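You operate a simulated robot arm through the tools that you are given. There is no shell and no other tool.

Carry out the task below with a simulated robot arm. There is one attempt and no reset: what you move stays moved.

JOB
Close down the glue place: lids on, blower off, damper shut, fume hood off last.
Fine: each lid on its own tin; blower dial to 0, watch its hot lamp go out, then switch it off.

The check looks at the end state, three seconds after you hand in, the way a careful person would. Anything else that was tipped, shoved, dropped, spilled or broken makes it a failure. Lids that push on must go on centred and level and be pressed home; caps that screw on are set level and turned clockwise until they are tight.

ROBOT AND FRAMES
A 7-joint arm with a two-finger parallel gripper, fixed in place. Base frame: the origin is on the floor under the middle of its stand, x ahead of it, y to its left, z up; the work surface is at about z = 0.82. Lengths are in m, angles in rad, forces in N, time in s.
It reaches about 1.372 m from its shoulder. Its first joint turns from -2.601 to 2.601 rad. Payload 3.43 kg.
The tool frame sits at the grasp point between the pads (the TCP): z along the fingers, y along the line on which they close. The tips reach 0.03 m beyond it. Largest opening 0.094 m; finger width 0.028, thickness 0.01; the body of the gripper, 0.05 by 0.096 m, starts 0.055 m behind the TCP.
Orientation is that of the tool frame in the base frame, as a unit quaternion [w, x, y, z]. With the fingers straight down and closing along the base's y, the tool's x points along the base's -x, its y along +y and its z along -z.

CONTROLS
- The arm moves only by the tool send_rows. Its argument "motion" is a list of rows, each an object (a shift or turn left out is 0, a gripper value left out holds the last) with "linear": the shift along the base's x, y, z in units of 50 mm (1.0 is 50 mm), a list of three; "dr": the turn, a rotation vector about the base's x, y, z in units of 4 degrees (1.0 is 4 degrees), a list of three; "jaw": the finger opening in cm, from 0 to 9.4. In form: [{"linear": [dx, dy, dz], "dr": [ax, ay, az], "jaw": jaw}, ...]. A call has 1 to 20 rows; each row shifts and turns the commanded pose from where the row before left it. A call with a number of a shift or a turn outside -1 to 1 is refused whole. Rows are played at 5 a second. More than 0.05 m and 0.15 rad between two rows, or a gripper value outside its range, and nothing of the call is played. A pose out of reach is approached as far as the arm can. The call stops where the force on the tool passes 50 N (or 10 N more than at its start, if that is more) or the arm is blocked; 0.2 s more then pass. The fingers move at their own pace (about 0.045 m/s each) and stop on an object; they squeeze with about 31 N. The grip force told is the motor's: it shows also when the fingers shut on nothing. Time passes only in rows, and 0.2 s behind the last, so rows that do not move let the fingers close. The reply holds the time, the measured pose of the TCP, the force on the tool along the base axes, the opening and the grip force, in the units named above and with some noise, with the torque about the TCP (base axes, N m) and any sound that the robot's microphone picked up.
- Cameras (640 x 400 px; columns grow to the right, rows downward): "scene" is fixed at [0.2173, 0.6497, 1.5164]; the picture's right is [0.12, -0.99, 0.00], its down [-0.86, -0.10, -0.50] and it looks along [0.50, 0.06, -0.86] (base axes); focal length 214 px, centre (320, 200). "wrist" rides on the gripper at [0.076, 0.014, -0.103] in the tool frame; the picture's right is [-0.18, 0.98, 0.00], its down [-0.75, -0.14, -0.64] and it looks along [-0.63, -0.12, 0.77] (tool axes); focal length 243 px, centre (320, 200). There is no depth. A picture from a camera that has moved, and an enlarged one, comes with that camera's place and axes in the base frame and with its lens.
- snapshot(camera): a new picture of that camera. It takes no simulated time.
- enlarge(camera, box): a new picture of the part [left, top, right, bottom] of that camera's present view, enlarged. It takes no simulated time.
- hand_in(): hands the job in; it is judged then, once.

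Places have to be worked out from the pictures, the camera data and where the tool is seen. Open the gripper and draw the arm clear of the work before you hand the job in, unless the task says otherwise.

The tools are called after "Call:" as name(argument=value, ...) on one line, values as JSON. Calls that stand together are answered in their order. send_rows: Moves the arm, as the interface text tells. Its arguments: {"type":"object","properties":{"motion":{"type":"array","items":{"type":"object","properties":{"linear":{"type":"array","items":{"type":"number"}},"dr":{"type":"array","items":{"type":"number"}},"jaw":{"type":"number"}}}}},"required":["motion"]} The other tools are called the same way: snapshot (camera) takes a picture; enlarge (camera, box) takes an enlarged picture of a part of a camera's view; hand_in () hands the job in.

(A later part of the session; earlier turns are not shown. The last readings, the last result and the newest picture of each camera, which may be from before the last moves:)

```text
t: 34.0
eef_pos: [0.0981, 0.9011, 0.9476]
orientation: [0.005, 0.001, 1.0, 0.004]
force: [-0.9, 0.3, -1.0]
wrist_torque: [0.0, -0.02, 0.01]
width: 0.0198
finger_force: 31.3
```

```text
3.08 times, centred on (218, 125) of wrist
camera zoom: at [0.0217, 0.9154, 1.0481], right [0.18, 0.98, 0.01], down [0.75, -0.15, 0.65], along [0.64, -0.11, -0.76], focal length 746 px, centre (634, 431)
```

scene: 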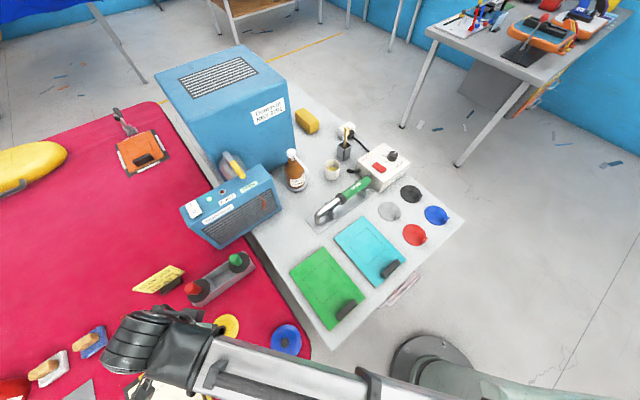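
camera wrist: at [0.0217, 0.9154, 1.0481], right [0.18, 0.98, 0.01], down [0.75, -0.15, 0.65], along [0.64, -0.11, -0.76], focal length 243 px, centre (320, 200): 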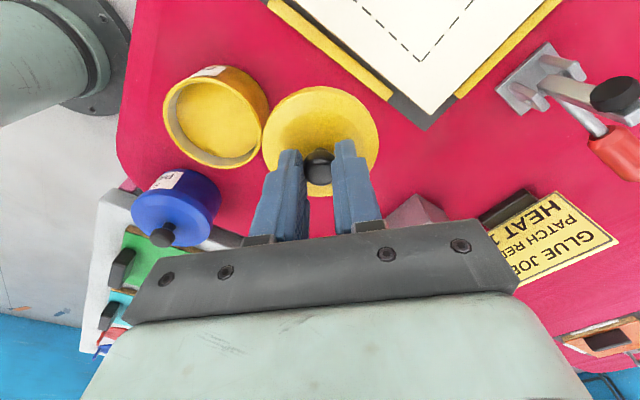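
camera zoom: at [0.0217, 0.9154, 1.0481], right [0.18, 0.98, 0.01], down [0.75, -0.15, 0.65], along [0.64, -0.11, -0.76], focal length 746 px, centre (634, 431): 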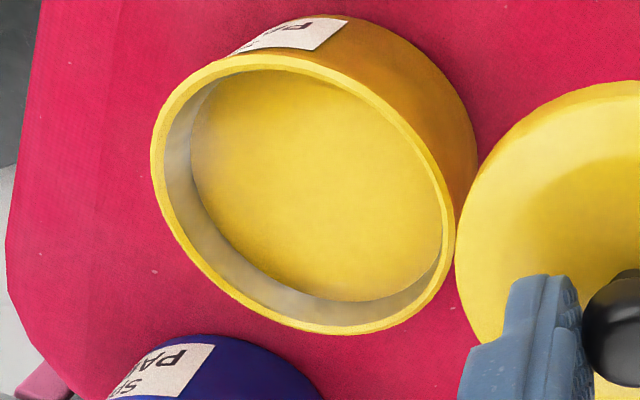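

The yellow tin axis comes out at about (0.085, 0.822) with the rim at about z = 0.869. I move the lid over it, keeping the skirt about 10 mm above the rim.

Call:
send_rows(motion=[{"linear": [-0.1, -0.6, 0], "jaw": 1}, {"linear": [-0.1, -0.6, 0], "jaw": 1}, {"linear": [-0.11, -0.4, -0.1], "jaw": 1}, {"linear": [0, 0, -0.1], "jaw": 1}, {"jaw": 1}])

Call:
enlarge(camera="wrist", box=[240, 40, 400, 140])

Call:
snapshot(camera="wrist")

```text
t: 35.2
eef_pos: [0.0829, 0.8218, 0.9386]
orientation: [0.003, 0.0, 1.0, 0.002]
force: [0.1, 0.4, 0.2]
wrist_torque: [-0.02, 0.0, -0.02]
width: 0.02
finger_force: 31.4
```

```text
4.00 times, centred on (320, 90) of wrist
camera zoom: at [0.0075, 0.8362, 1.0394], right [0.18, 0.98, 0.01], down [0.75, -0.14, 0.65], along [0.64, -0.11, -0.76], focal length 970 px, centre (320, 640)
```

zoom: 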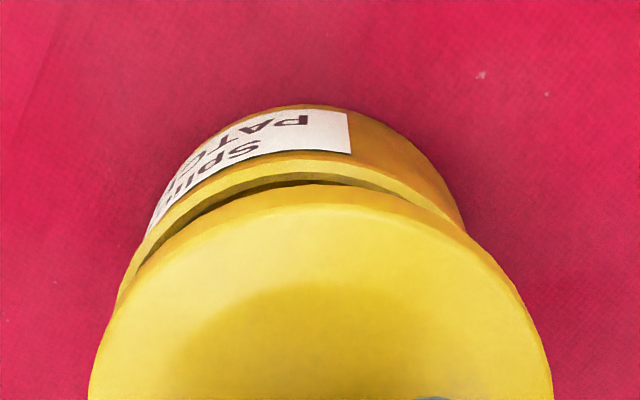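

```text
taken
camera wrist: at [0.0075, 0.8362, 1.0394], right [0.18, 0.98, 0.01], down [0.75, -0.14, 0.65], along [0.64, -0.11, -0.76], focal length 243 px, centre (320, 200)
```

wrist: 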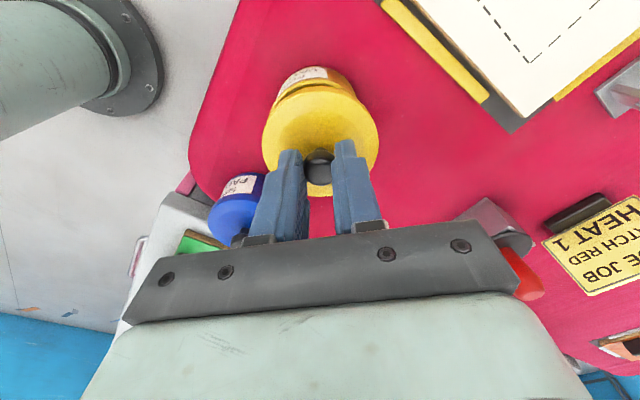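

The tin shows a bit more on the left, so I shift -1.5 mm in x and -1.2 mm in y, and lower 9 mm.

Call:
send_rows(motion=[{"linear": [-0.03, -0.024, 0], "jaw": 1}, {"linear": [0, 0, -0.18], "jaw": 1}, {"jaw": 1}])

Call:
enlarge(camera="wrist", box=[240, 40, 400, 140])

Call:
enlarge(camera="wrist", box=[290, 65, 350, 103])

Call:
enlarge(camera="wrist", box=[258, 80, 308, 130])

Call:
enlarge(camera="wrist", box=[332, 80, 382, 130])

```text
t: 36.0
eef_pos: [0.0809, 0.82, 0.9284]
orientation: [0.003, 0.001, 1.0, 0.004]
force: [0.2, 0.2, -1.3]
wrist_torque: [0.01, 0.0, 0.01]
width: 0.0198
finger_force: 31.5
```

```text
4.00 times, centred on (320, 90) of wrist
camera zoom: at [0.0058, 0.8348, 1.03], right [0.18, 0.98, 0.01], down [0.75, -0.15, 0.65], along [0.64, -0.11, -0.76], focal length 970 px, centre (320, 640)
```

zoom: 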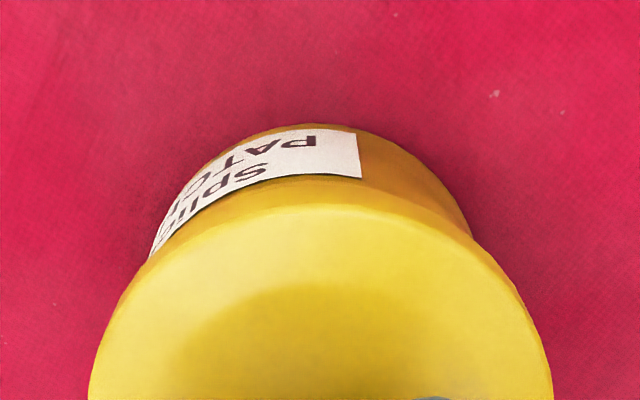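

```text
10.53 times, centred on (320, 84) of wrist
camera zoom: at [0.0058, 0.8348, 1.03], right [0.18, 0.98, 0.01], down [0.75, -0.15, 0.65], along [0.64, -0.11, -0.76], focal length 2554 px, centre (320, 1421)
```

zoom: 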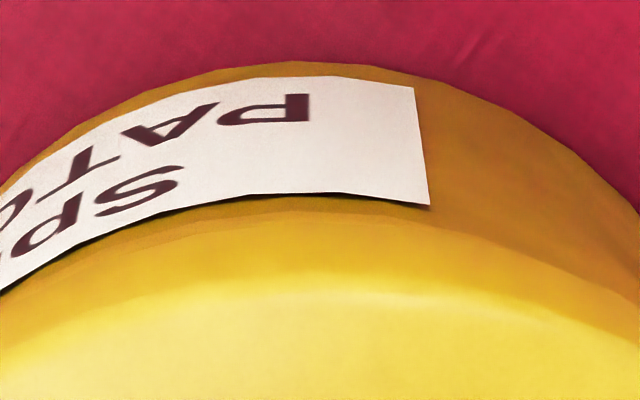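

```text
8.00 times, centred on (283, 105) of wrist
camera zoom: at [0.0058, 0.8348, 1.03], right [0.18, 0.98, 0.01], down [0.75, -0.15, 0.65], along [0.64, -0.11, -0.76], focal length 1941 px, centre (616, 960)
```

zoom: 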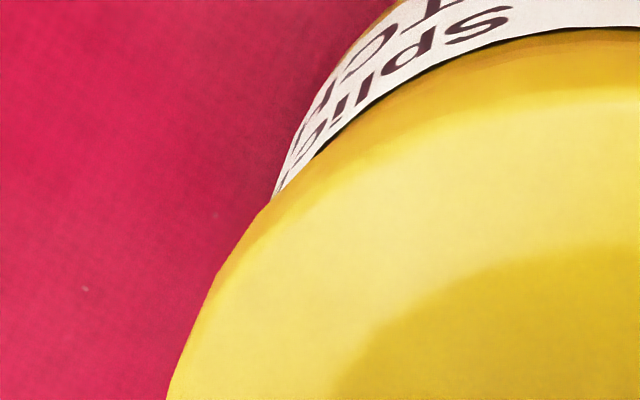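

```text
8.00 times, centred on (357, 105) of wrist
camera zoom: at [0.0058, 0.8348, 1.03], right [0.18, 0.98, 0.01], down [0.75, -0.15, 0.65], along [0.64, -0.11, -0.76], focal length 1941 px, centre (24, 960)
```

zoom: 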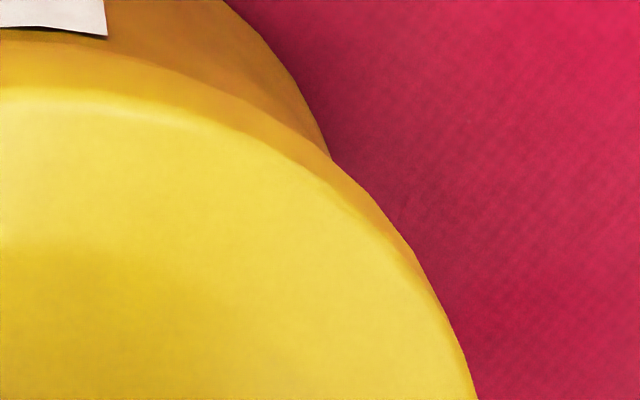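

The rim is fully covered by the skirt on the near side and both sides look balanced. I lower 6 mm and check the force.

Call:
send_rows(motion=[{"linear": [0, -0.006, -0.06], "jaw": 1}, {"linear": [0, 0, -0.06], "jaw": 1}, {"jaw": 1}])

Call:
enlarge(camera="wrist", box=[240, 40, 400, 140])

Call:
enlarge(camera="wrist", box=[290, 65, 350, 103])

```text
t: 36.8
eef_pos: [0.0832, 0.8212, 0.9242]
orientation: [0.004, 0.0, 1.0, 0.003]
force: [-0.1, -0.2, 0.2]
wrist_torque: [0.03, 0.01, -0.01]
width: 0.0197
finger_force: 30.3
```

```text
4.00 times, centred on (320, 90) of wrist
camera zoom: at [0.0071, 0.8351, 1.025], right [0.18, 0.98, 0.01], down [0.75, -0.14, 0.65], along [0.64, -0.11, -0.76], focal length 970 px, centre (320, 640)
```

zoom: 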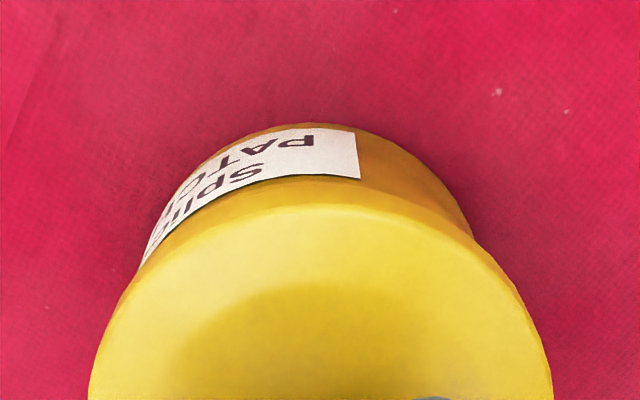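

```text
10.53 times, centred on (320, 84) of wrist
camera zoom: at [0.0071, 0.8351, 1.025], right [0.18, 0.98, 0.01], down [0.75, -0.14, 0.65], along [0.64, -0.11, -0.76], focal length 2554 px, centre (320, 1421)
```

zoom: 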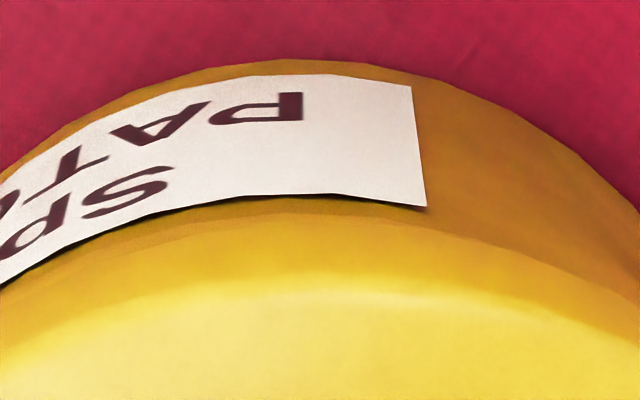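

The arm drifted about 1 mm in +x, so I correct -1 mm in x and lower another 4 mm.

Call:
send_rows(motion=[{"linear": [-0.022, 0, -0.02], "jaw": 1}, {"linear": [0, 0, -0.06], "jaw": 1}, {"jaw": 1}])

Call:
enlarge(camera="wrist", box=[240, 40, 400, 140])

Call:
enlarge(camera="wrist", box=[290, 65, 350, 103])

```text
t: 37.6
eef_pos: [0.0818, 0.8217, 0.9201]
orientation: [0.004, -0.001, 1.0, 0.003]
force: [0.7, -0.2, -1.4]
wrist_torque: [0.01, 0.02, 0.02]
width: 0.0199
finger_force: 30.7
```

```text
4.00 times, centred on (320, 90) of wrist
camera zoom: at [0.0059, 0.8351, 1.0205], right [0.18, 0.98, 0.01], down [0.75, -0.14, 0.65], along [0.64, -0.11, -0.76], focal length 970 px, centre (320, 640)
```

zoom: 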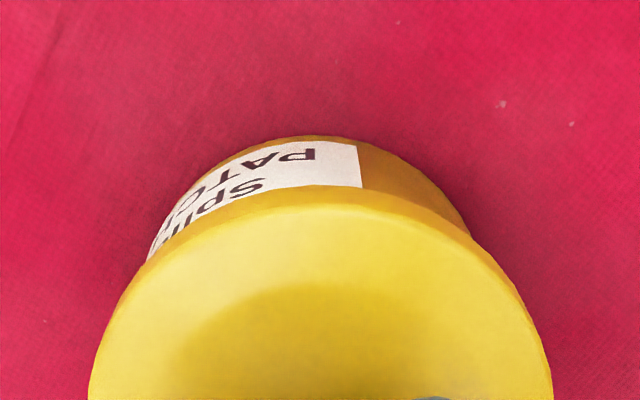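

```text
10.53 times, centred on (320, 84) of wrist
camera zoom: at [0.0059, 0.8351, 1.0205], right [0.18, 0.98, 0.01], down [0.75, -0.14, 0.65], along [0.64, -0.11, -0.76], focal length 2554 px, centre (320, 1421)
```

zoom: 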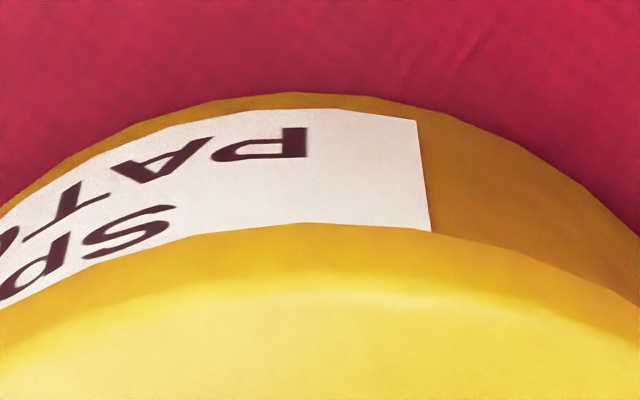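

The skirt is sliding over the rim with no load. I lower 4 mm, then press the next few millimetres for the snap.

Call:
send_rows(motion=[{"linear": [0, 0, -0.05], "jaw": 1}, {"linear": [0, 0, -0.05], "jaw": 1}, {"jaw": 1}])

Call:
enlarge(camera="wrist", box=[240, 40, 400, 140])

```text
t: 38.4
eef_pos: [0.0816, 0.8196, 0.9138]
orientation: [0.003, 0.0, 1.0, 0.003]
force: [-0.4, -0.2, -0.8]
wrist_torque: [0.0, -0.02, 0.0]
width: 0.02
finger_force: 31.5
```

```text
4.00 times, centred on (320, 90) of wrist
camera zoom: at [0.0057, 0.8349, 1.0159], right [0.18, 0.98, 0.01], down [0.75, -0.14, 0.65], along [0.64, -0.11, -0.76], focal length 970 px, centre (320, 640)
```

zoom: 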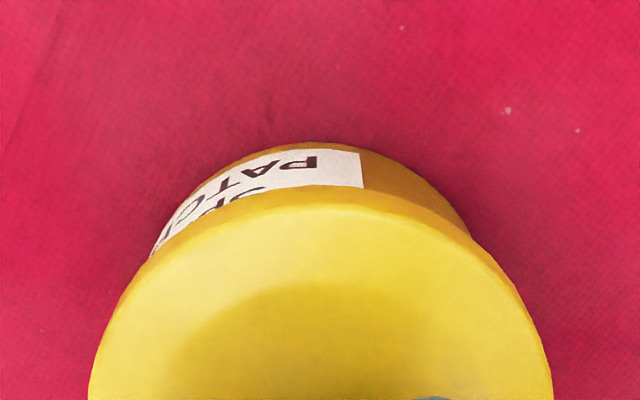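

The lid is deeper and still unloaded. I lower 5 mm more, expecting contact and the snap.

Call:
send_rows(motion=[{"linear": [0, 0, -0.05], "jaw": 1}, {"linear": [0, 0, -0.05], "jaw": 1}, {"jaw": 1}])

Call:
enlarge(camera="wrist", box=[240, 40, 400, 140])

```text
t: 39.2
eef_pos: [0.083, 0.8193, 0.9116]
orientation: [0.004, 0.0, 1.0, 0.005]
force: [7.4, -2.3, 30.2]
wrist_torque: [-0.07, -0.26, -0.01]
width: 0.0199
finger_force: 31.1
heard: snap
```

```text
4.00 times, centred on (320, 90) of wrist
camera zoom: at [0.0063, 0.8337, 1.0127], right [0.18, 0.98, 0.01], down [0.75, -0.15, 0.65], along [0.64, -0.11, -0.76], focal length 970 px, centre (320, 640)
```

zoom: 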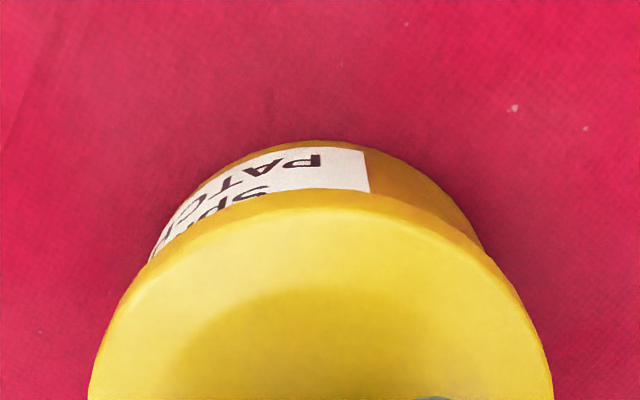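

The yellow lid snapped home too. I relieve the load as before, then open slowly.

Call:
send_rows(motion=[{"linear": [-0.01, 0, 0.03], "jaw": 1}, {"jaw": 1}])

```text
t: 39.8
eef_pos: [0.0825, 0.8193, 0.9116]
orientation: [0.004, 0.0, 1.0, 0.003]
force: [12.4, -0.3, 13.8]
wrist_torque: [-0.01, -0.62, -0.02]
width: 0.0199
finger_force: 31.0
```

Pulling in -x increased the side force, so I ease back in +x and slightly up, then open.

Call:
send_rows(motion=[{"linear": [0.025, 0, 0.012], "jaw": 1}, {"jaw": 1.97}, {"jaw": 2.2}, {"jaw": 3}, {"jaw": 4}, {"jaw": 4}])

Call:
snapshot(camera="wrist")

```text
t: 41.2
eef_pos: [0.0832, 0.8209, 0.9124]
orientation: [0.004, -0.001, 1.0, 0.002]
force: [-0.1, 0.0, 0.1]
wrist_torque: [0.0, -0.03, -0.08]
width: 0.0399
finger_force: 0.2
```

```text
taken
camera wrist: at [0.0063, 0.8345, 1.0133], right [0.18, 0.98, 0.01], down [0.75, -0.14, 0.65], along [0.64, -0.11, -0.76], focal length 243 px, centre (320, 200)
```

wrist: 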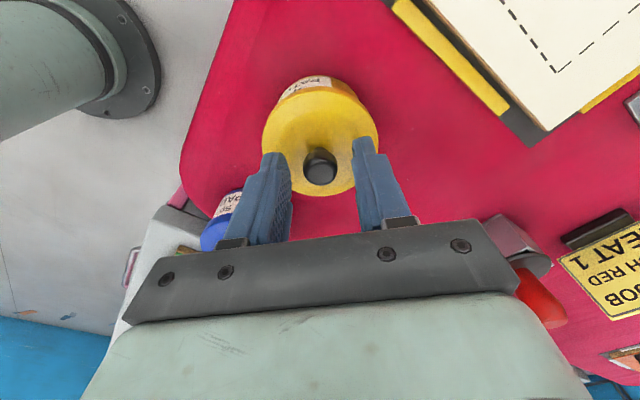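

Both lids are on and released. I raise up and travel over to the blower's control box near (0.78, 0.47) at a safe height.

Call:
send_rows(motion=[{"linear": [0, 0, 0.7], "jaw": 4}, {"linear": [0, 0, 0.9], "jaw": 4}, {"linear": [0, 0, 0.9], "jaw": 4}, {"linear": [0.3, -0.2, 0.5], "jaw": 4}, {"linear": [0.82, -0.48, 0], "jaw": 4}, {"linear": [0.82, -0.48, 0], "jaw": 4}, {"linear": [0.82, -0.48, 0], "jaw": 4}, {"linear": [0.82, -0.48, 0], "jaw": 4}, {"linear": [0.82, -0.48, 0], "jaw": 4}, {"linear": [0.82, -0.48, 0], "jaw": 4}, {"linear": [0.82, -0.48, 0], "jaw": 4}, {"linear": [0.82, -0.48, 0], "jaw": 4}, {"linear": [0.82, -0.48, 0], "jaw": 4}, {"linear": [0.82, -0.48, 0], "jaw": 4}, {"linear": [0.82, -0.48, 0], "jaw": 4}, {"linear": [0.82, -0.48, 0], "jaw": 4}, {"linear": [0.82, -0.48, 0], "jaw": 4}, {"linear": [0.82, -0.48, 0], "jaw": 4}, {"jaw": 4}])

Call:
snapshot(camera="wrist")

Call:
snapshot(camera="scene")

```text
t: 45.2
eef_pos: [0.6678, 0.4742, 1.0647]
orientation: [0.003, 0.0, 1.0, 0.003]
force: [0.0, 0.2, -0.1]
wrist_torque: [-0.01, -0.03, -0.01]
width: 0.0401
finger_force: 0.0
```

```text
taken
camera wrist: at [0.5927, 0.4889, 1.1663], right [0.18, 0.98, 0.01], down [0.75, -0.14, 0.65], along [0.64, -0.11, -0.76], focal length 243 px, centre (320, 200)
```

wrist: 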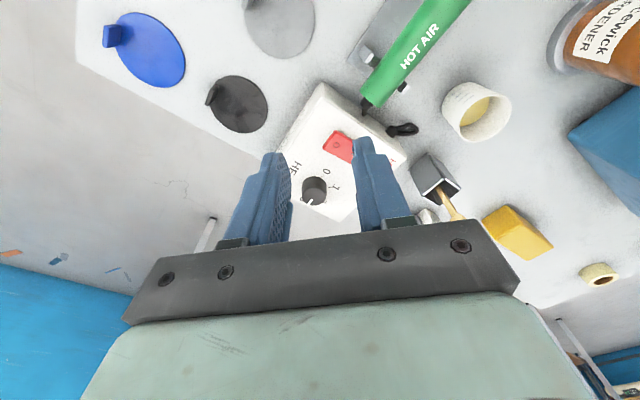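

```text
taken
```

scene: 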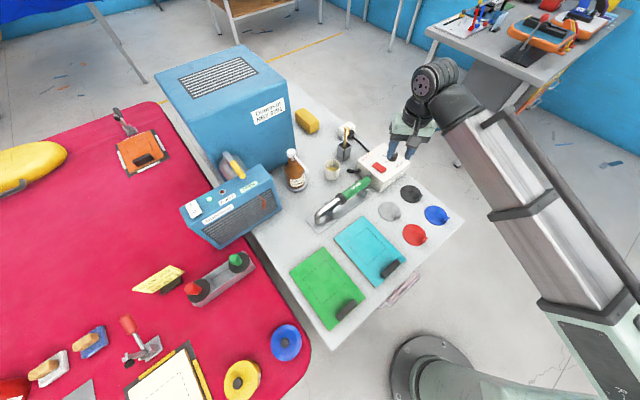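

Both lids look good in the scene. Now I look closely at the control box.

Call:
enlarge(camera="wrist", box=[260, 70, 430, 230])

Call:
enlarge(camera="scene", box=[340, 130, 440, 200])

Call:
enlarge(camera="scene", box=[210, 310, 310, 400])

```text
2.50 times, centred on (345, 150) of wrist
camera zoom: at [0.5927, 0.4889, 1.1663], right [0.18, 0.98, 0.01], down [0.75, -0.14, 0.65], along [0.64, -0.11, -0.76], focal length 606 px, centre (258, 325)
```

zoom: 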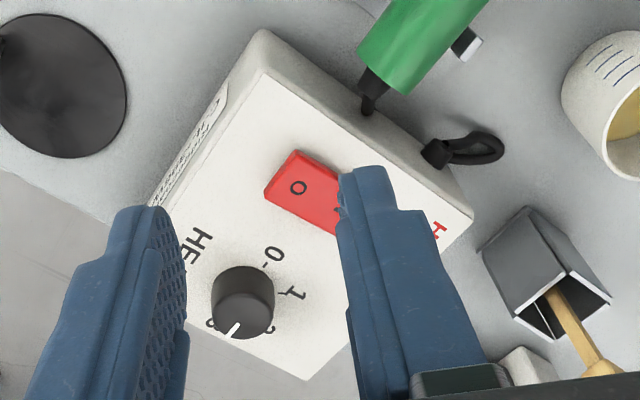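

```text
5.71 times, centred on (390, 165) of scene
camera zoom: at [0.2173, 0.6497, 1.5164], right [0.12, -0.99, 0.0], down [-0.86, -0.1, -0.5], along [0.5, 0.06, -0.86], focal length 1226 px, centre (-80, 400)
```

zoom: 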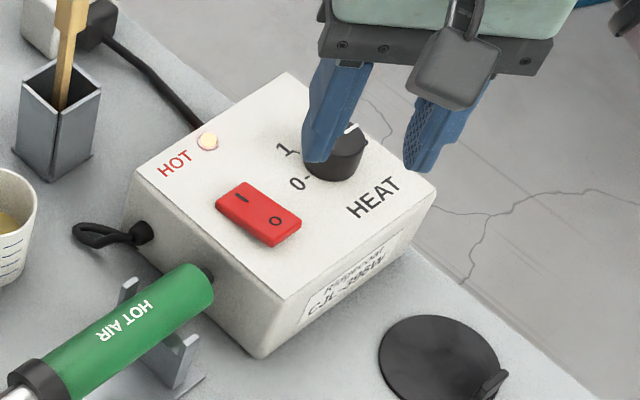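

```text
4.44 times, centred on (260, 355) of scene
camera zoom: at [0.2173, 0.6497, 1.5164], right [0.12, -0.99, 0.0], down [-0.86, -0.1, -0.5], along [0.5, 0.06, -0.86], focal length 953 px, centre (587, -489)
```

zoom: 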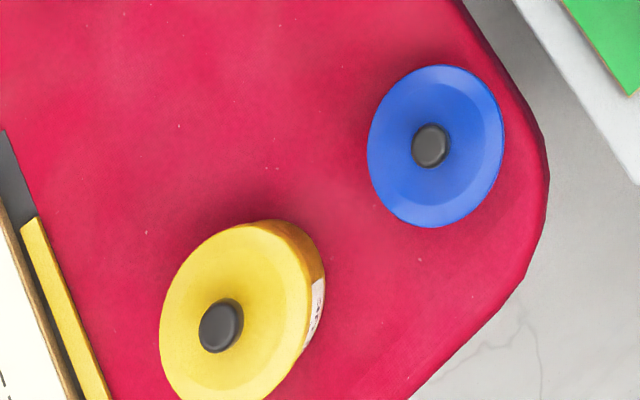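

The dial is near (0.797, 0.447) and points around 3, and the lamp is lit. I shift the arm to the +y side for an unobstructed, closer view of the dial markings.

Call:
send_rows(motion=[{"linear": [0.3, 0.85, 0.3], "jaw": 5}, {"linear": [0.3, 0.85, 0], "jaw": 5}, {"jaw": 5}])

Call:
snapshot(camera="wrist")

Call:
enlarge(camera="wrist", box=[130, 60, 290, 200])

Call:
enlarge(camera="scene", box=[350, 135, 420, 195])

```text
t: 46.0
eef_pos: [0.6993, 0.561, 1.0815]
orientation: [0.003, 0.0, 1.0, 0.003]
force: [0.6, -0.4, -0.6]
wrist_torque: [-0.02, 0.0, 0.0]
width: 0.0501
finger_force: 0.1
```

```text
taken
camera wrist: at [0.623, 0.5736, 1.1818], right [0.18, 0.98, 0.01], down [0.75, -0.14, 0.65], along [0.64, -0.11, -0.76], focal length 243 px, centre (320, 200)
```

wrist: 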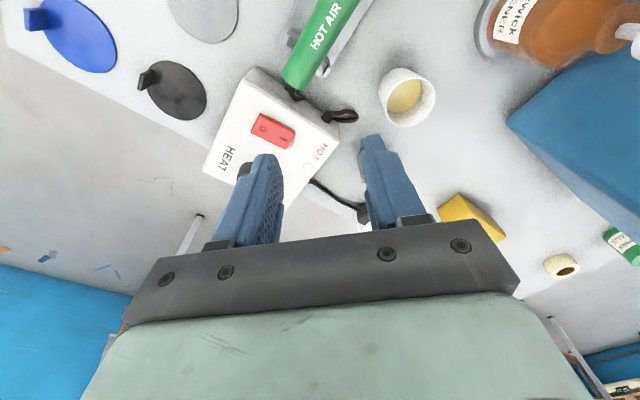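

```text
2.86 times, centred on (210, 130) of wrist
camera zoom: at [0.623, 0.5736, 1.1818], right [0.18, 0.98, 0.01], down [0.75, -0.14, 0.65], along [0.64, -0.11, -0.76], focal length 693 px, centre (634, 400)
```

zoom: 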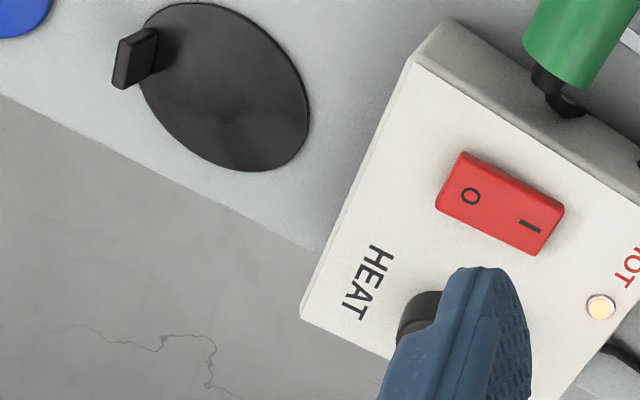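

```text
6.67 times, centred on (385, 165) of scene
camera zoom: at [0.2173, 0.6497, 1.5164], right [0.12, -0.99, 0.0], down [-0.86, -0.1, -0.5], along [0.5, 0.06, -0.86], focal length 1430 px, centre (-113, 433)
```

zoom: 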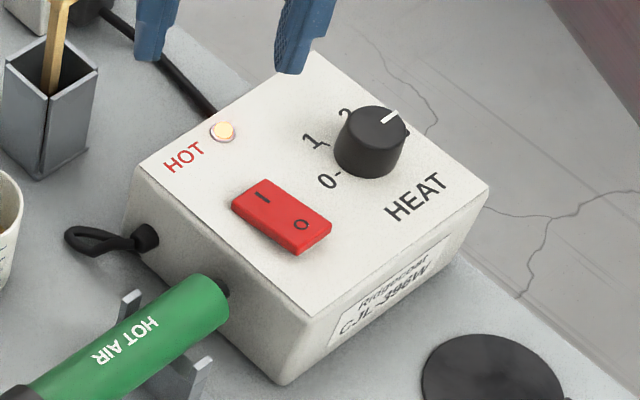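

The dial's pointer is at 3, with the scale running 0-1-2-3 clockwise, so it needs roughly a half turn counter-clockwise. The lamp is lit and the rocker is on I. I move above the dial at about (0.795, 0.446) while yawing the gripper -45°, opening to 7 cm.

Call:
send_rows(motion=[{"linear": [0.2, -0.24, -0.08], "dr": [0, 0, -1], "jaw": 7}, {"linear": [0.2, -0.24, -0.08], "dr": [0, 0, -1], "jaw": 7}, {"linear": [0.2, -0.24, -0.08], "dr": [0, 0, -1], "jaw": 7}, {"linear": [0.2, -0.24, -0.08], "dr": [0, 0, -1], "jaw": 7}, {"linear": [0.2, -0.24, -0.08], "dr": [0, 0, -1], "jaw": 7}, {"linear": [0.2, -0.24, -0.08], "dr": [0, 0, -1], "jaw": 7}, {"linear": [0.2, -0.24, -0.08], "dr": [0, 0, -1], "jaw": 7}, {"linear": [0.2, -0.24, -0.08], "dr": [0, 0, -1], "jaw": 7}, {"linear": [0.2, -0.24, -0.08], "dr": [0, 0, -1], "jaw": 7}, {"linear": [0.12, -0.14, -0.08], "dr": [0, 0, -1], "jaw": 7}, {"dr": [0, 0, -1], "jaw": 7}, {"jaw": 7}])

Call:
snapshot(camera="wrist")

Call:
snapshot(camera="scene")

```text
t: 48.6
eef_pos: [0.7972, 0.4436, 1.0355]
orientation: [0.003, 0.376, 0.927, 0.001]
force: [0.7, 0.1, 0.1]
wrist_torque: [-0.02, 0.01, -0.03]
width: 0.0701
finger_force: 0.1
```

```text
taken
camera wrist: at [0.7517, 0.5077, 1.1365], right [0.82, 0.58, 0.01], down [0.44, -0.63, 0.65], along [0.38, -0.52, -0.76], focal length 243 px, centre (320, 200)
```

wrist: 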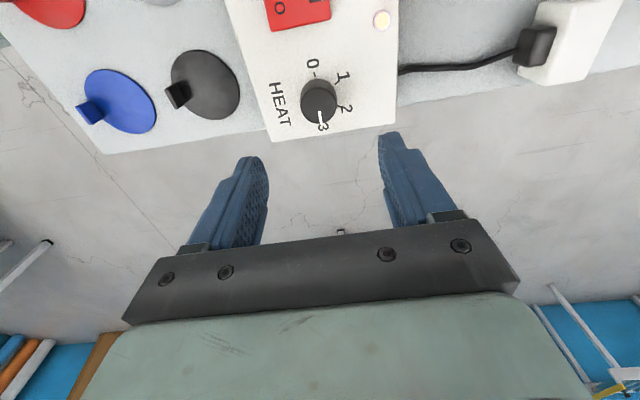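

```text
taken
```

scene: 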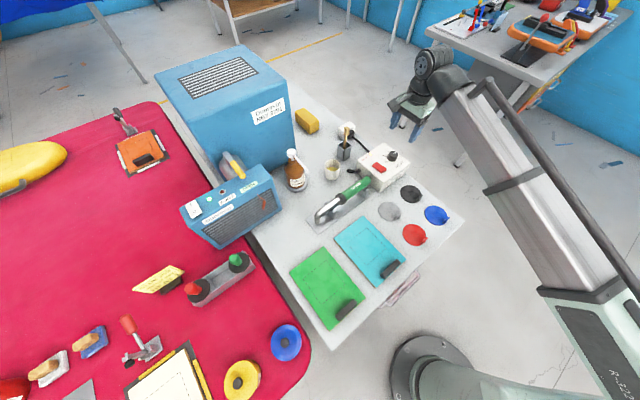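

Now the dial is clearly visible with the pointer at 3. I zoom to get its centre and the exact angle to 0.

Call:
enlarge(camera="wrist", box=[250, 40, 400, 150])

Call:
enlarge(camera="scene", box=[350, 135, 420, 195])

```text
3.64 times, centred on (325, 95) of wrist
camera zoom: at [0.7517, 0.5077, 1.1365], right [0.82, 0.58, 0.01], down [0.44, -0.63, 0.65], along [0.38, -0.52, -0.76], focal length 882 px, centre (302, 582)
```

zoom: 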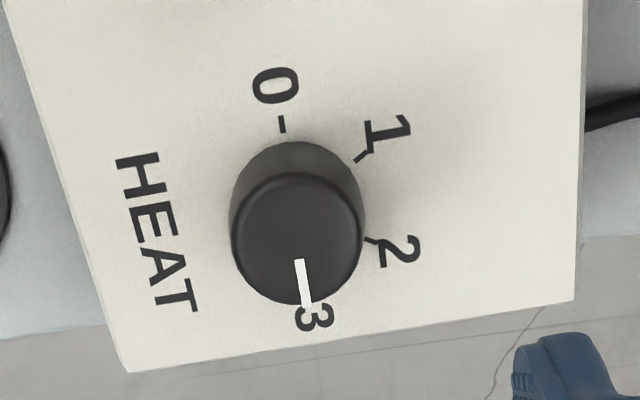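

```text
6.67 times, centred on (385, 165) of scene
camera zoom: at [0.2173, 0.6497, 1.5164], right [0.12, -0.99, 0.0], down [-0.86, -0.1, -0.5], along [0.5, 0.06, -0.86], focal length 1430 px, centre (-113, 433)
```

zoom: 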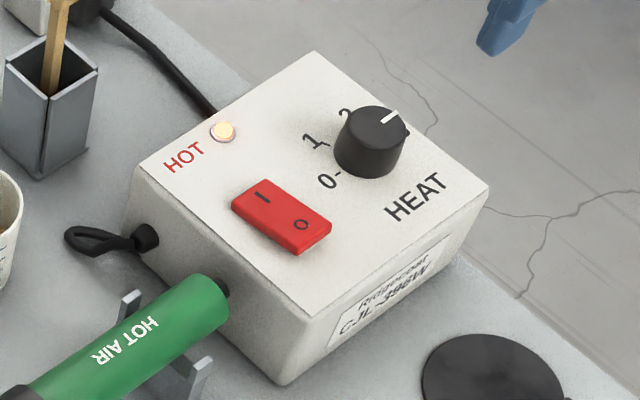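

The dial is about 33 mm wide and its axis lies about 2 mm toward the camera from the tool axis. I shift slightly and lower so the tips reach z of about 0.90, clear of the box top.

Call:
send_rows(motion=[{"linear": [-0.03, 0.026, -0.7], "jaw": 6}, {"linear": [0, 0, -0.7], "jaw": 6}, {"linear": [0, 0, -0.5], "jaw": 6}, {"jaw": 6}])

Call:
snapshot(camera="wrist")

Call:
enlarge(camera="wrist", box=[220, 80, 420, 240])

Call:
enlarge(camera="scene", box=[340, 125, 440, 195])

```text
t: 49.6
eef_pos: [0.7957, 0.4467, 0.94]
orientation: [0.005, 0.375, 0.927, 0.002]
force: [-0.6, -0.1, 0.4]
wrist_torque: [-0.05, 0.0, 0.01]
width: 0.0598
finger_force: 0.0
```

```text
taken
camera wrist: at [0.7513, 0.5099, 1.0414], right [0.82, 0.58, 0.01], down [0.44, -0.63, 0.65], along [0.38, -0.52, -0.76], focal length 243 px, centre (320, 200)
```

wrist: 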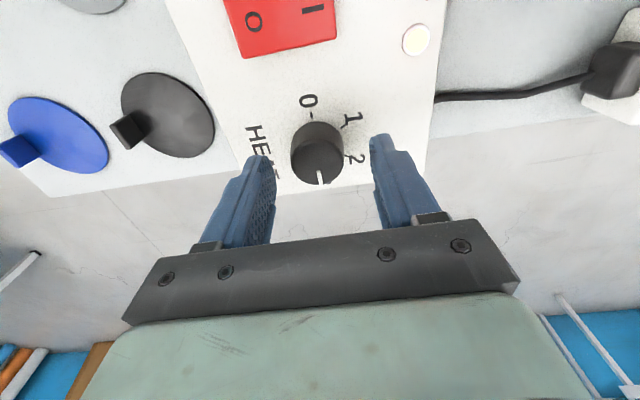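

```text
2.50 times, centred on (320, 160) of wrist
camera zoom: at [0.7513, 0.5099, 1.0414], right [0.82, 0.58, 0.01], down [0.44, -0.63, 0.65], along [0.38, -0.52, -0.76], focal length 606 px, centre (320, 300)
```

zoom: 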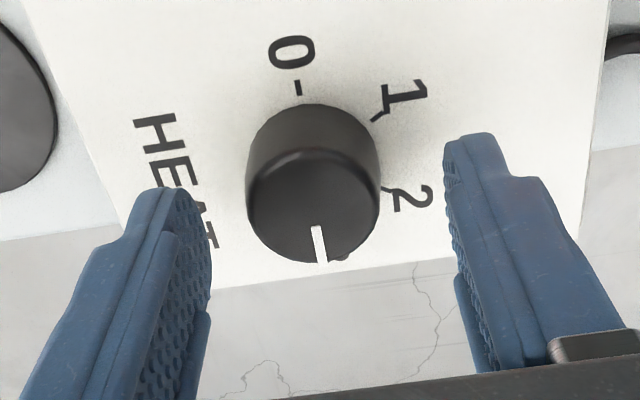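

```text
5.71 times, centred on (390, 160) of scene
camera zoom: at [0.2173, 0.6497, 1.5164], right [0.12, -0.99, 0.0], down [-0.86, -0.1, -0.5], along [0.5, 0.06, -0.86], focal length 1226 px, centre (-80, 429)
```

zoom: 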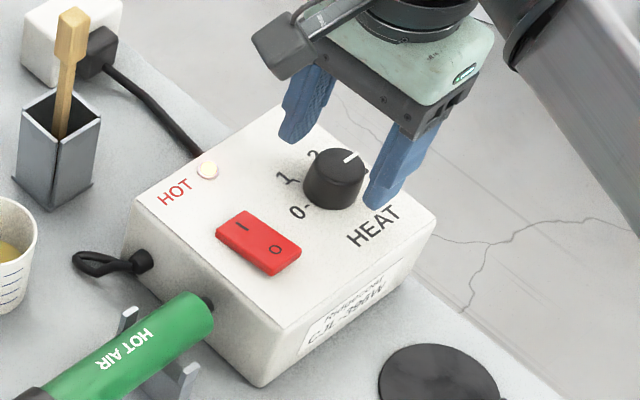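

Triangulating gives the knob top at z = 0.914, aligned in depth and 1.7 mm off sideways. I correct that, lower 13 mm and grip the dial.

Call:
send_rows(motion=[{"linear": [-0.024, -0.018, -0.13], "jaw": 6}, {"linear": [0, 0, -0.13], "jaw": 6}, {"jaw": 4}, {"jaw": 2.5}, {"jaw": 2.5}, {"jaw": 2.5}])

Call:
enlarge(camera="wrist", box=[220, 80, 420, 240])

Call:
enlarge(camera="scene", box=[340, 125, 440, 195])

```text
t: 51.0
eef_pos: [0.7945, 0.4447, 0.9289]
orientation: [0.004, 0.375, 0.927, 0.001]
force: [-0.8, -0.9, -4.2]
wrist_torque: [-0.06, -0.03, 0.02]
width: 0.0343
finger_force: 45.3
```

```text
2.50 times, centred on (320, 160) of wrist
camera zoom: at [0.7502, 0.5082, 1.0298], right [0.82, 0.58, 0.01], down [0.44, -0.62, 0.65], along [0.38, -0.52, -0.76], focal length 606 px, centre (320, 300)
```

zoom: 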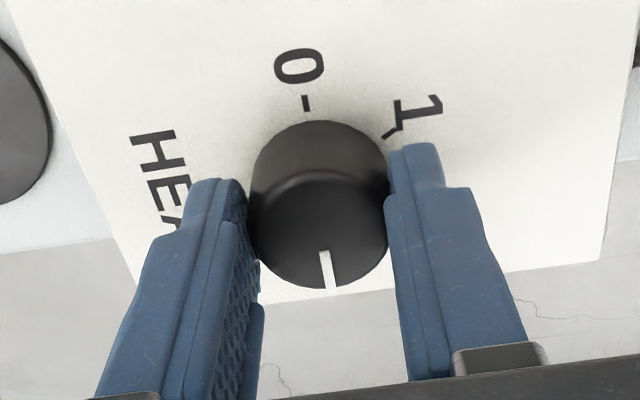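

```text
5.71 times, centred on (390, 160) of scene
camera zoom: at [0.2173, 0.6497, 1.5164], right [0.12, -0.99, 0.0], down [-0.86, -0.1, -0.5], along [0.5, 0.06, -0.86], focal length 1226 px, centre (-80, 429)
```

zoom: 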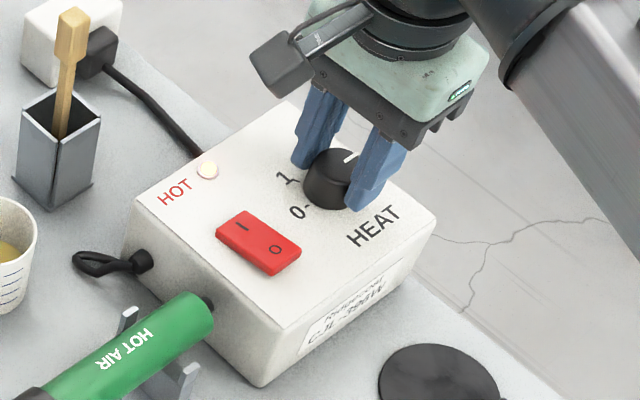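

The dial is gripped (34 mm). I turn 20° counter-clockwise as a test and check the torque and the pointer.

Call:
send_rows(motion=[{"dr": [0, 0, 1], "jaw": 2.5}, {"dr": [0, 0, 1], "jaw": 2.5}, {"dr": [0, 0, 1], "jaw": 2.5}, {"dr": [0, 0, 1], "jaw": 2.5}, {"dr": [0, 0, 1], "jaw": 2.5}, {"jaw": 2.5}])

Call:
enlarge(camera="wrist", box=[220, 80, 420, 240])

```text
t: 52.4
eef_pos: [0.7949, 0.4446, 0.929]
orientation: [0.003, 0.207, 0.978, 0.002]
force: [-1.1, -8.0, -5.0]
wrist_torque: [-0.28, -0.04, 0.01]
width: 0.0339
finger_force: 45.1
```

```text
2.50 times, centred on (320, 160) of wrist
camera zoom: at [0.731, 0.4884, 1.0298], right [0.57, 0.82, 0.01], down [0.63, -0.44, 0.65], along [0.53, -0.36, -0.76], focal length 606 px, centre (320, 300)
```

zoom: 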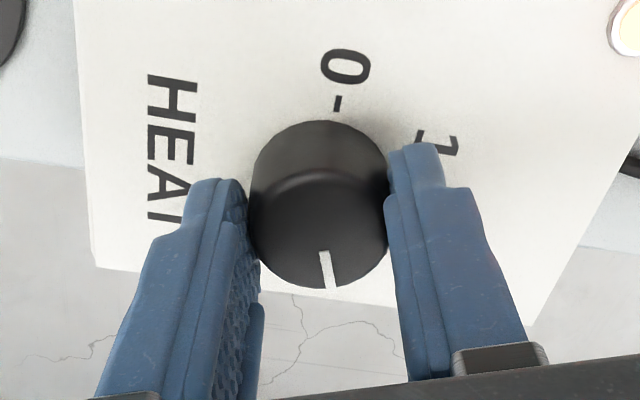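

The dial turns freely with the gripper. I continue 56° more with a tiny -y correction for the side force.

Call:
send_rows(motion=[{"linear": [0, -0.008, 0], "dr": [0, 0, 1], "jaw": 2.5}, {"dr": [0, 0, 1], "jaw": 2.5}, {"dr": [0, 0, 1], "jaw": 2.5}, {"dr": [0, 0, 1], "jaw": 2.5}, {"dr": [0, 0, 1], "jaw": 2.5}, {"dr": [0, 0, 1], "jaw": 2.5}, {"dr": [0, 0, 1], "jaw": 2.5}, {"dr": [0, 0, 1], "jaw": 2.5}, {"dr": [0, 0, 1], "jaw": 2.5}, {"dr": [0, 0, 1], "jaw": 2.5}, {"dr": [0, 0, 1], "jaw": 2.5}, {"dr": [0, 0, 1], "jaw": 2.5}, {"dr": [0, 0, 1], "jaw": 2.5}, {"dr": [0, 0, 1], "jaw": 2.5}, {"jaw": 2.5}])

Call:
enlarge(camera="wrist", box=[220, 80, 420, 240])

```text
t: 55.6
eef_pos: [0.7956, 0.4434, 0.9286]
orientation: [0.002, -0.276, 0.961, 0.002]
force: [-1.3, -22.4, -12.6]
wrist_torque: [-0.14, -0.74, -0.03]
width: 0.0341
finger_force: 45.3
```

```text
2.50 times, centred on (320, 160) of wrist
camera zoom: at [0.7235, 0.4145, 1.03], right [-0.36, 0.93, 0.0], down [0.71, 0.28, 0.65], along [0.6, 0.24, -0.76], focal length 606 px, centre (320, 300)
```

zoom: 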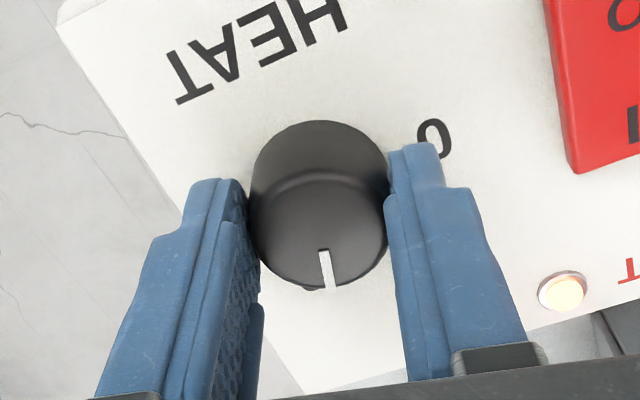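

The dial has turned about 76° and side force has built up to 22 N. I ease that, open, and turn the gripper back 90° for a second grip.

Call:
send_rows(motion=[{"linear": [0, -0.016, -0.004], "jaw": 2.5}, {"jaw": 3.4}, {"jaw": 4}, {"jaw": 6}, {"jaw": 6}])

Call:
enlarge(camera="wrist", box=[220, 80, 420, 240])

```text
t: 56.8
eef_pos: [0.7957, 0.4442, 0.9302]
orientation: [0.003, -0.275, 0.961, 0.003]
force: [-0.1, 0.2, -0.4]
wrist_torque: [-0.01, 0.03, -0.02]
width: 0.0601
finger_force: 0.1
```

```text
2.50 times, centred on (320, 160) of wrist
camera zoom: at [0.723, 0.4149, 1.0307], right [-0.36, 0.93, 0.01], down [0.71, 0.27, 0.65], along [0.6, 0.24, -0.76], focal length 606 px, centre (320, 300)
```

zoom: 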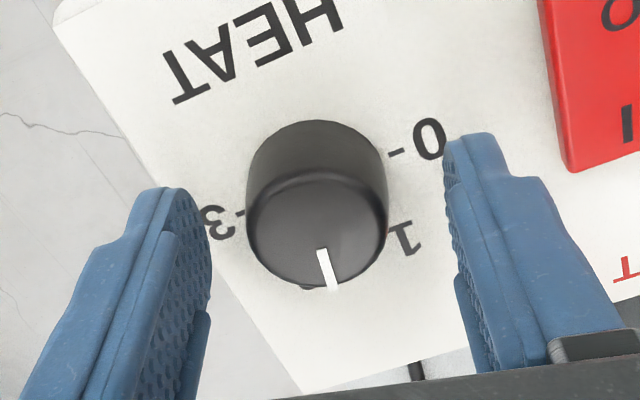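

The pointer now sits roughly 90° from the 0 mark. I rotate the open gripper back 90° around the dial.

Call:
send_rows(motion=[{"dr": [0, 0, -1]}, {"dr": [0, 0, -1]}, {"dr": [0, 0, -1]}, {"dr": [0, 0, -1]}, {"dr": [0, 0, -1]}, {"dr": [0, 0, -1]}, {"dr": [0, 0, -1]}, {"dr": [0, 0, -1]}, {"dr": [0, 0, -1]}, {"dr": [0, 0, -1]}, {"dr": [0, 0, -1]}, {"dr": [0, 0, -1]}, {"dr": [0, 0, -1]}, {"dr": [0, 0, -1]}, {"dr": [0, 0, -1]}, {"dr": [0, 0, -1]}, {"dr": [0, 0, -1]}, {"dr": [0, 0, -1]}, {"dr": [0, 0, -1]}, {"dr": [0, 0, -1]}])

Call:
send_rows(motion=[{"dr": [0, 0, -1]}, {"dr": [0, 0, -1]}, {"dr": [0, 0, 0]}])

Call:
enlarge(camera="wrist", box=[220, 80, 420, 240])

```text
t: 61.0
eef_pos: [0.7954, 0.4437, 0.9289]
orientation: [0.005, 0.407, 0.913, 0.001]
force: [0.1, -0.3, -0.4]
wrist_torque: [0.01, 0.01, -0.02]
width: 0.0599
finger_force: 0.0
```

```text
t: 61.8
eef_pos: [0.7939, 0.4425, 0.929]
orientation: [0.004, 0.471, 0.882, 0.001]
force: [0.5, -0.2, 0.5]
wrist_torque: [-0.02, 0.01, 0.02]
width: 0.0599
finger_force: 0.0
```

```text
2.50 times, centred on (320, 160) of wrist
camera zoom: at [0.7636, 0.5154, 1.0297], right [0.92, 0.4, 0.01], down [0.3, -0.7, 0.65], along [0.26, -0.59, -0.76], focal length 606 px, centre (320, 300)
```

zoom: 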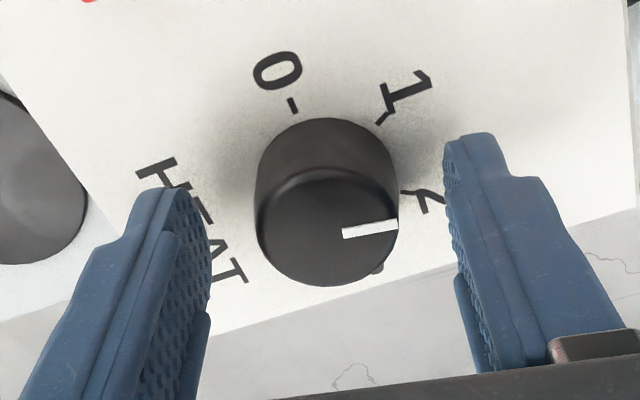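

The pointer needs about 105° more counter-clockwise. I recentre by (+1, +2) mm and grip again.

Call:
send_rows(motion=[{"linear": [0.02, 0.04, 0], "jaw": 6}, {"jaw": 4}, {"jaw": 2.5}, {"jaw": 2.5}, {"jaw": 2.5}])

Call:
enlarge(camera="wrist", box=[220, 80, 420, 240])

```text
t: 63.0
eef_pos: [0.7953, 0.4447, 0.9288]
orientation: [0.005, 0.469, 0.883, 0.001]
force: [-3.8, -2.1, -1.5]
wrist_torque: [-0.09, 0.1, 0.01]
width: 0.0342
finger_force: 45.1
```

```text
2.50 times, centred on (320, 160) of wrist
camera zoom: at [0.7646, 0.5166, 1.0293], right [0.92, 0.4, 0.01], down [0.3, -0.7, 0.65], along [0.26, -0.59, -0.76], focal length 606 px, centre (320, 300)
```

zoom: 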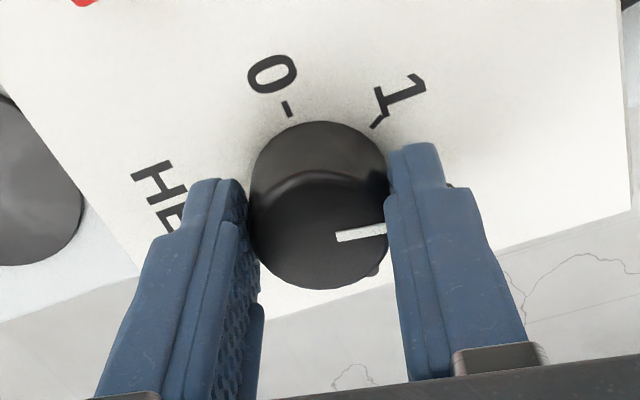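

The grip is good. I turn 72° counter-clockwise first, then check.

Call:
send_rows(motion=[{"dr": [0, 0, 1]}, {"dr": [0, 0, 1]}, {"dr": [0, 0, 1]}, {"dr": [0, 0, 1]}, {"dr": [0, 0, 1]}, {"dr": [0, 0, 1]}, {"dr": [0, 0, 1]}, {"dr": [0, 0, 1]}, {"dr": [0, 0, 1]}, {"dr": [0, 0, 1]}, {"dr": [0, 0, 1]}, {"dr": [0, 0, 1]}, {"dr": [0, 0, 1]}, {"dr": [0, 0, 1]}, {"dr": [0, 0, 1]}, {"dr": [0, 0, 1]}, {"dr": [0, 0, 1]}, {"dr": [0, 0, 1]}, {"dr": [0, 0, 0]}])

Call:
enlarge(camera="wrist", box=[220, 80, 420, 240])

```text
t: 67.0
eef_pos: [0.795, 0.4429, 0.9293]
orientation: [0.003, -0.139, 0.99, 0.001]
force: [-5.6, -30.8, 1.9]
wrist_torque: [-0.86, 0.5, -0.01]
width: 0.034
finger_force: 45.0
```

```text
2.50 times, centred on (320, 160) of wrist
camera zoom: at [0.7184, 0.4364, 1.0303], right [-0.09, 1.0, 0.0], down [0.76, 0.07, 0.65], along [0.64, 0.06, -0.76], focal length 606 px, centre (320, 300)
```

zoom: 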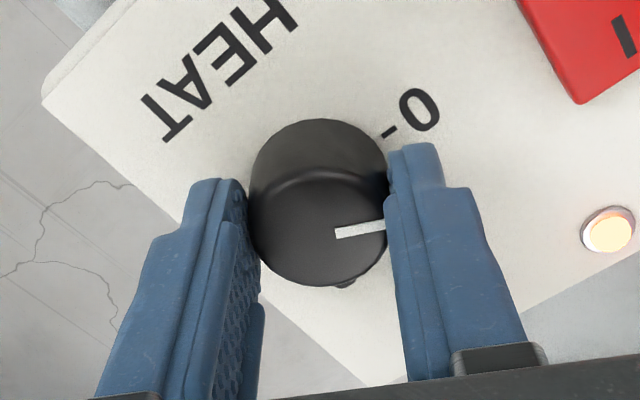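

Side force is -31 N in y, so I shift -1.2 mm in y and turn another 28°, then check the pointer against the 0 mark.

Call:
send_rows(motion=[{"linear": [0, -0.024, 0]}, {"dr": [0, 0, 1]}, {"dr": [0, 0, 1]}, {"dr": [0, 0, 1]}, {"dr": [0, 0, 1]}, {"dr": [0, 0, 1]}, {"dr": [0, 0, 1]}, {"dr": [0, 0, 0]}])

Call:
enlarge(camera="wrist", box=[220, 80, 420, 240])

Call:
enlarge(camera="scene", box=[340, 125, 440, 195])

```text
t: 68.8
eef_pos: [0.7956, 0.4428, 0.9298]
orientation: [0.002, -0.342, 0.94, 0.003]
force: [-7.4, -24.0, 12.5]
wrist_torque: [-0.84, 0.05, -0.02]
width: 0.034
finger_force: 45.1
```

```text
2.50 times, centred on (320, 160) of wrist
camera zoom: at [0.7286, 0.4047, 1.0303], right [-0.49, 0.87, 0.0], down [0.67, 0.37, 0.65], along [0.56, 0.32, -0.76], focal length 606 px, centre (320, 300)
```

zoom: 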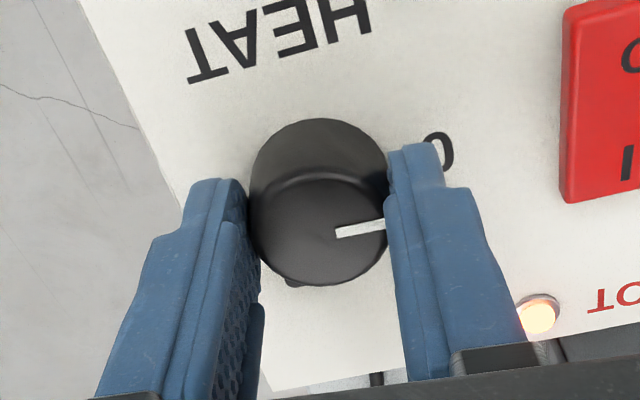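

```text
5.71 times, centred on (390, 160) of scene
camera zoom: at [0.2173, 0.6497, 1.5164], right [0.12, -0.99, 0.0], down [-0.86, -0.1, -0.5], along [0.5, 0.06, -0.86], focal length 1226 px, centre (-80, 429)
```

zoom: 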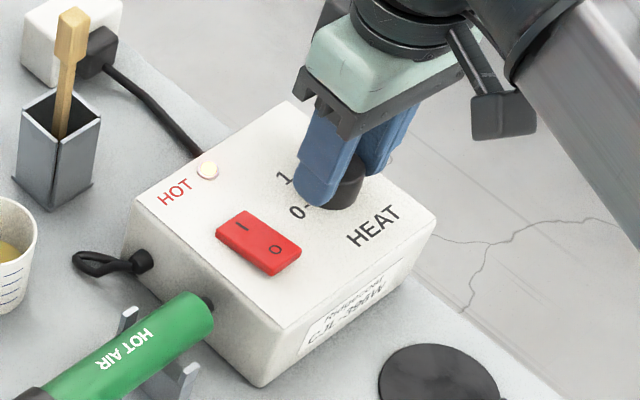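

The pointer is about 5-9° short of the 0 mark. I turn 8° more, easing the side force, and then check for a stop.

Call:
send_rows(motion=[{"linear": [0, -0.018, 0.005]}, {"dr": [0, 0, 1]}, {"dr": [0, 0, 1]}, {"dr": [0, 0, 0]}])

Call:
enlarge(camera="wrist", box=[220, 80, 420, 240])

```text
t: 69.8
eef_pos: [0.7966, 0.4447, 0.9294]
orientation: [0.003, -0.407, 0.913, 0.004]
force: [5.3, -6.2, 10.7]
wrist_torque: [0.24, -0.52, -0.4]
width: 0.0339
finger_force: 45.0
```

```text
2.50 times, centred on (320, 160) of wrist
camera zoom: at [0.7356, 0.3961, 1.0299], right [-0.61, 0.79, 0.01], down [0.61, 0.46, 0.65], along [0.51, 0.4, -0.76], focal length 606 px, centre (320, 300)
```

zoom: 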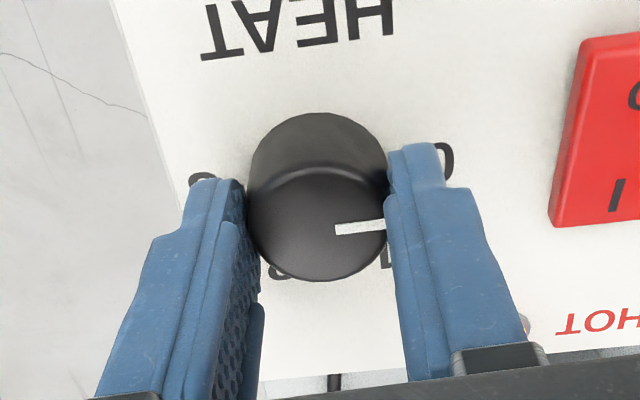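

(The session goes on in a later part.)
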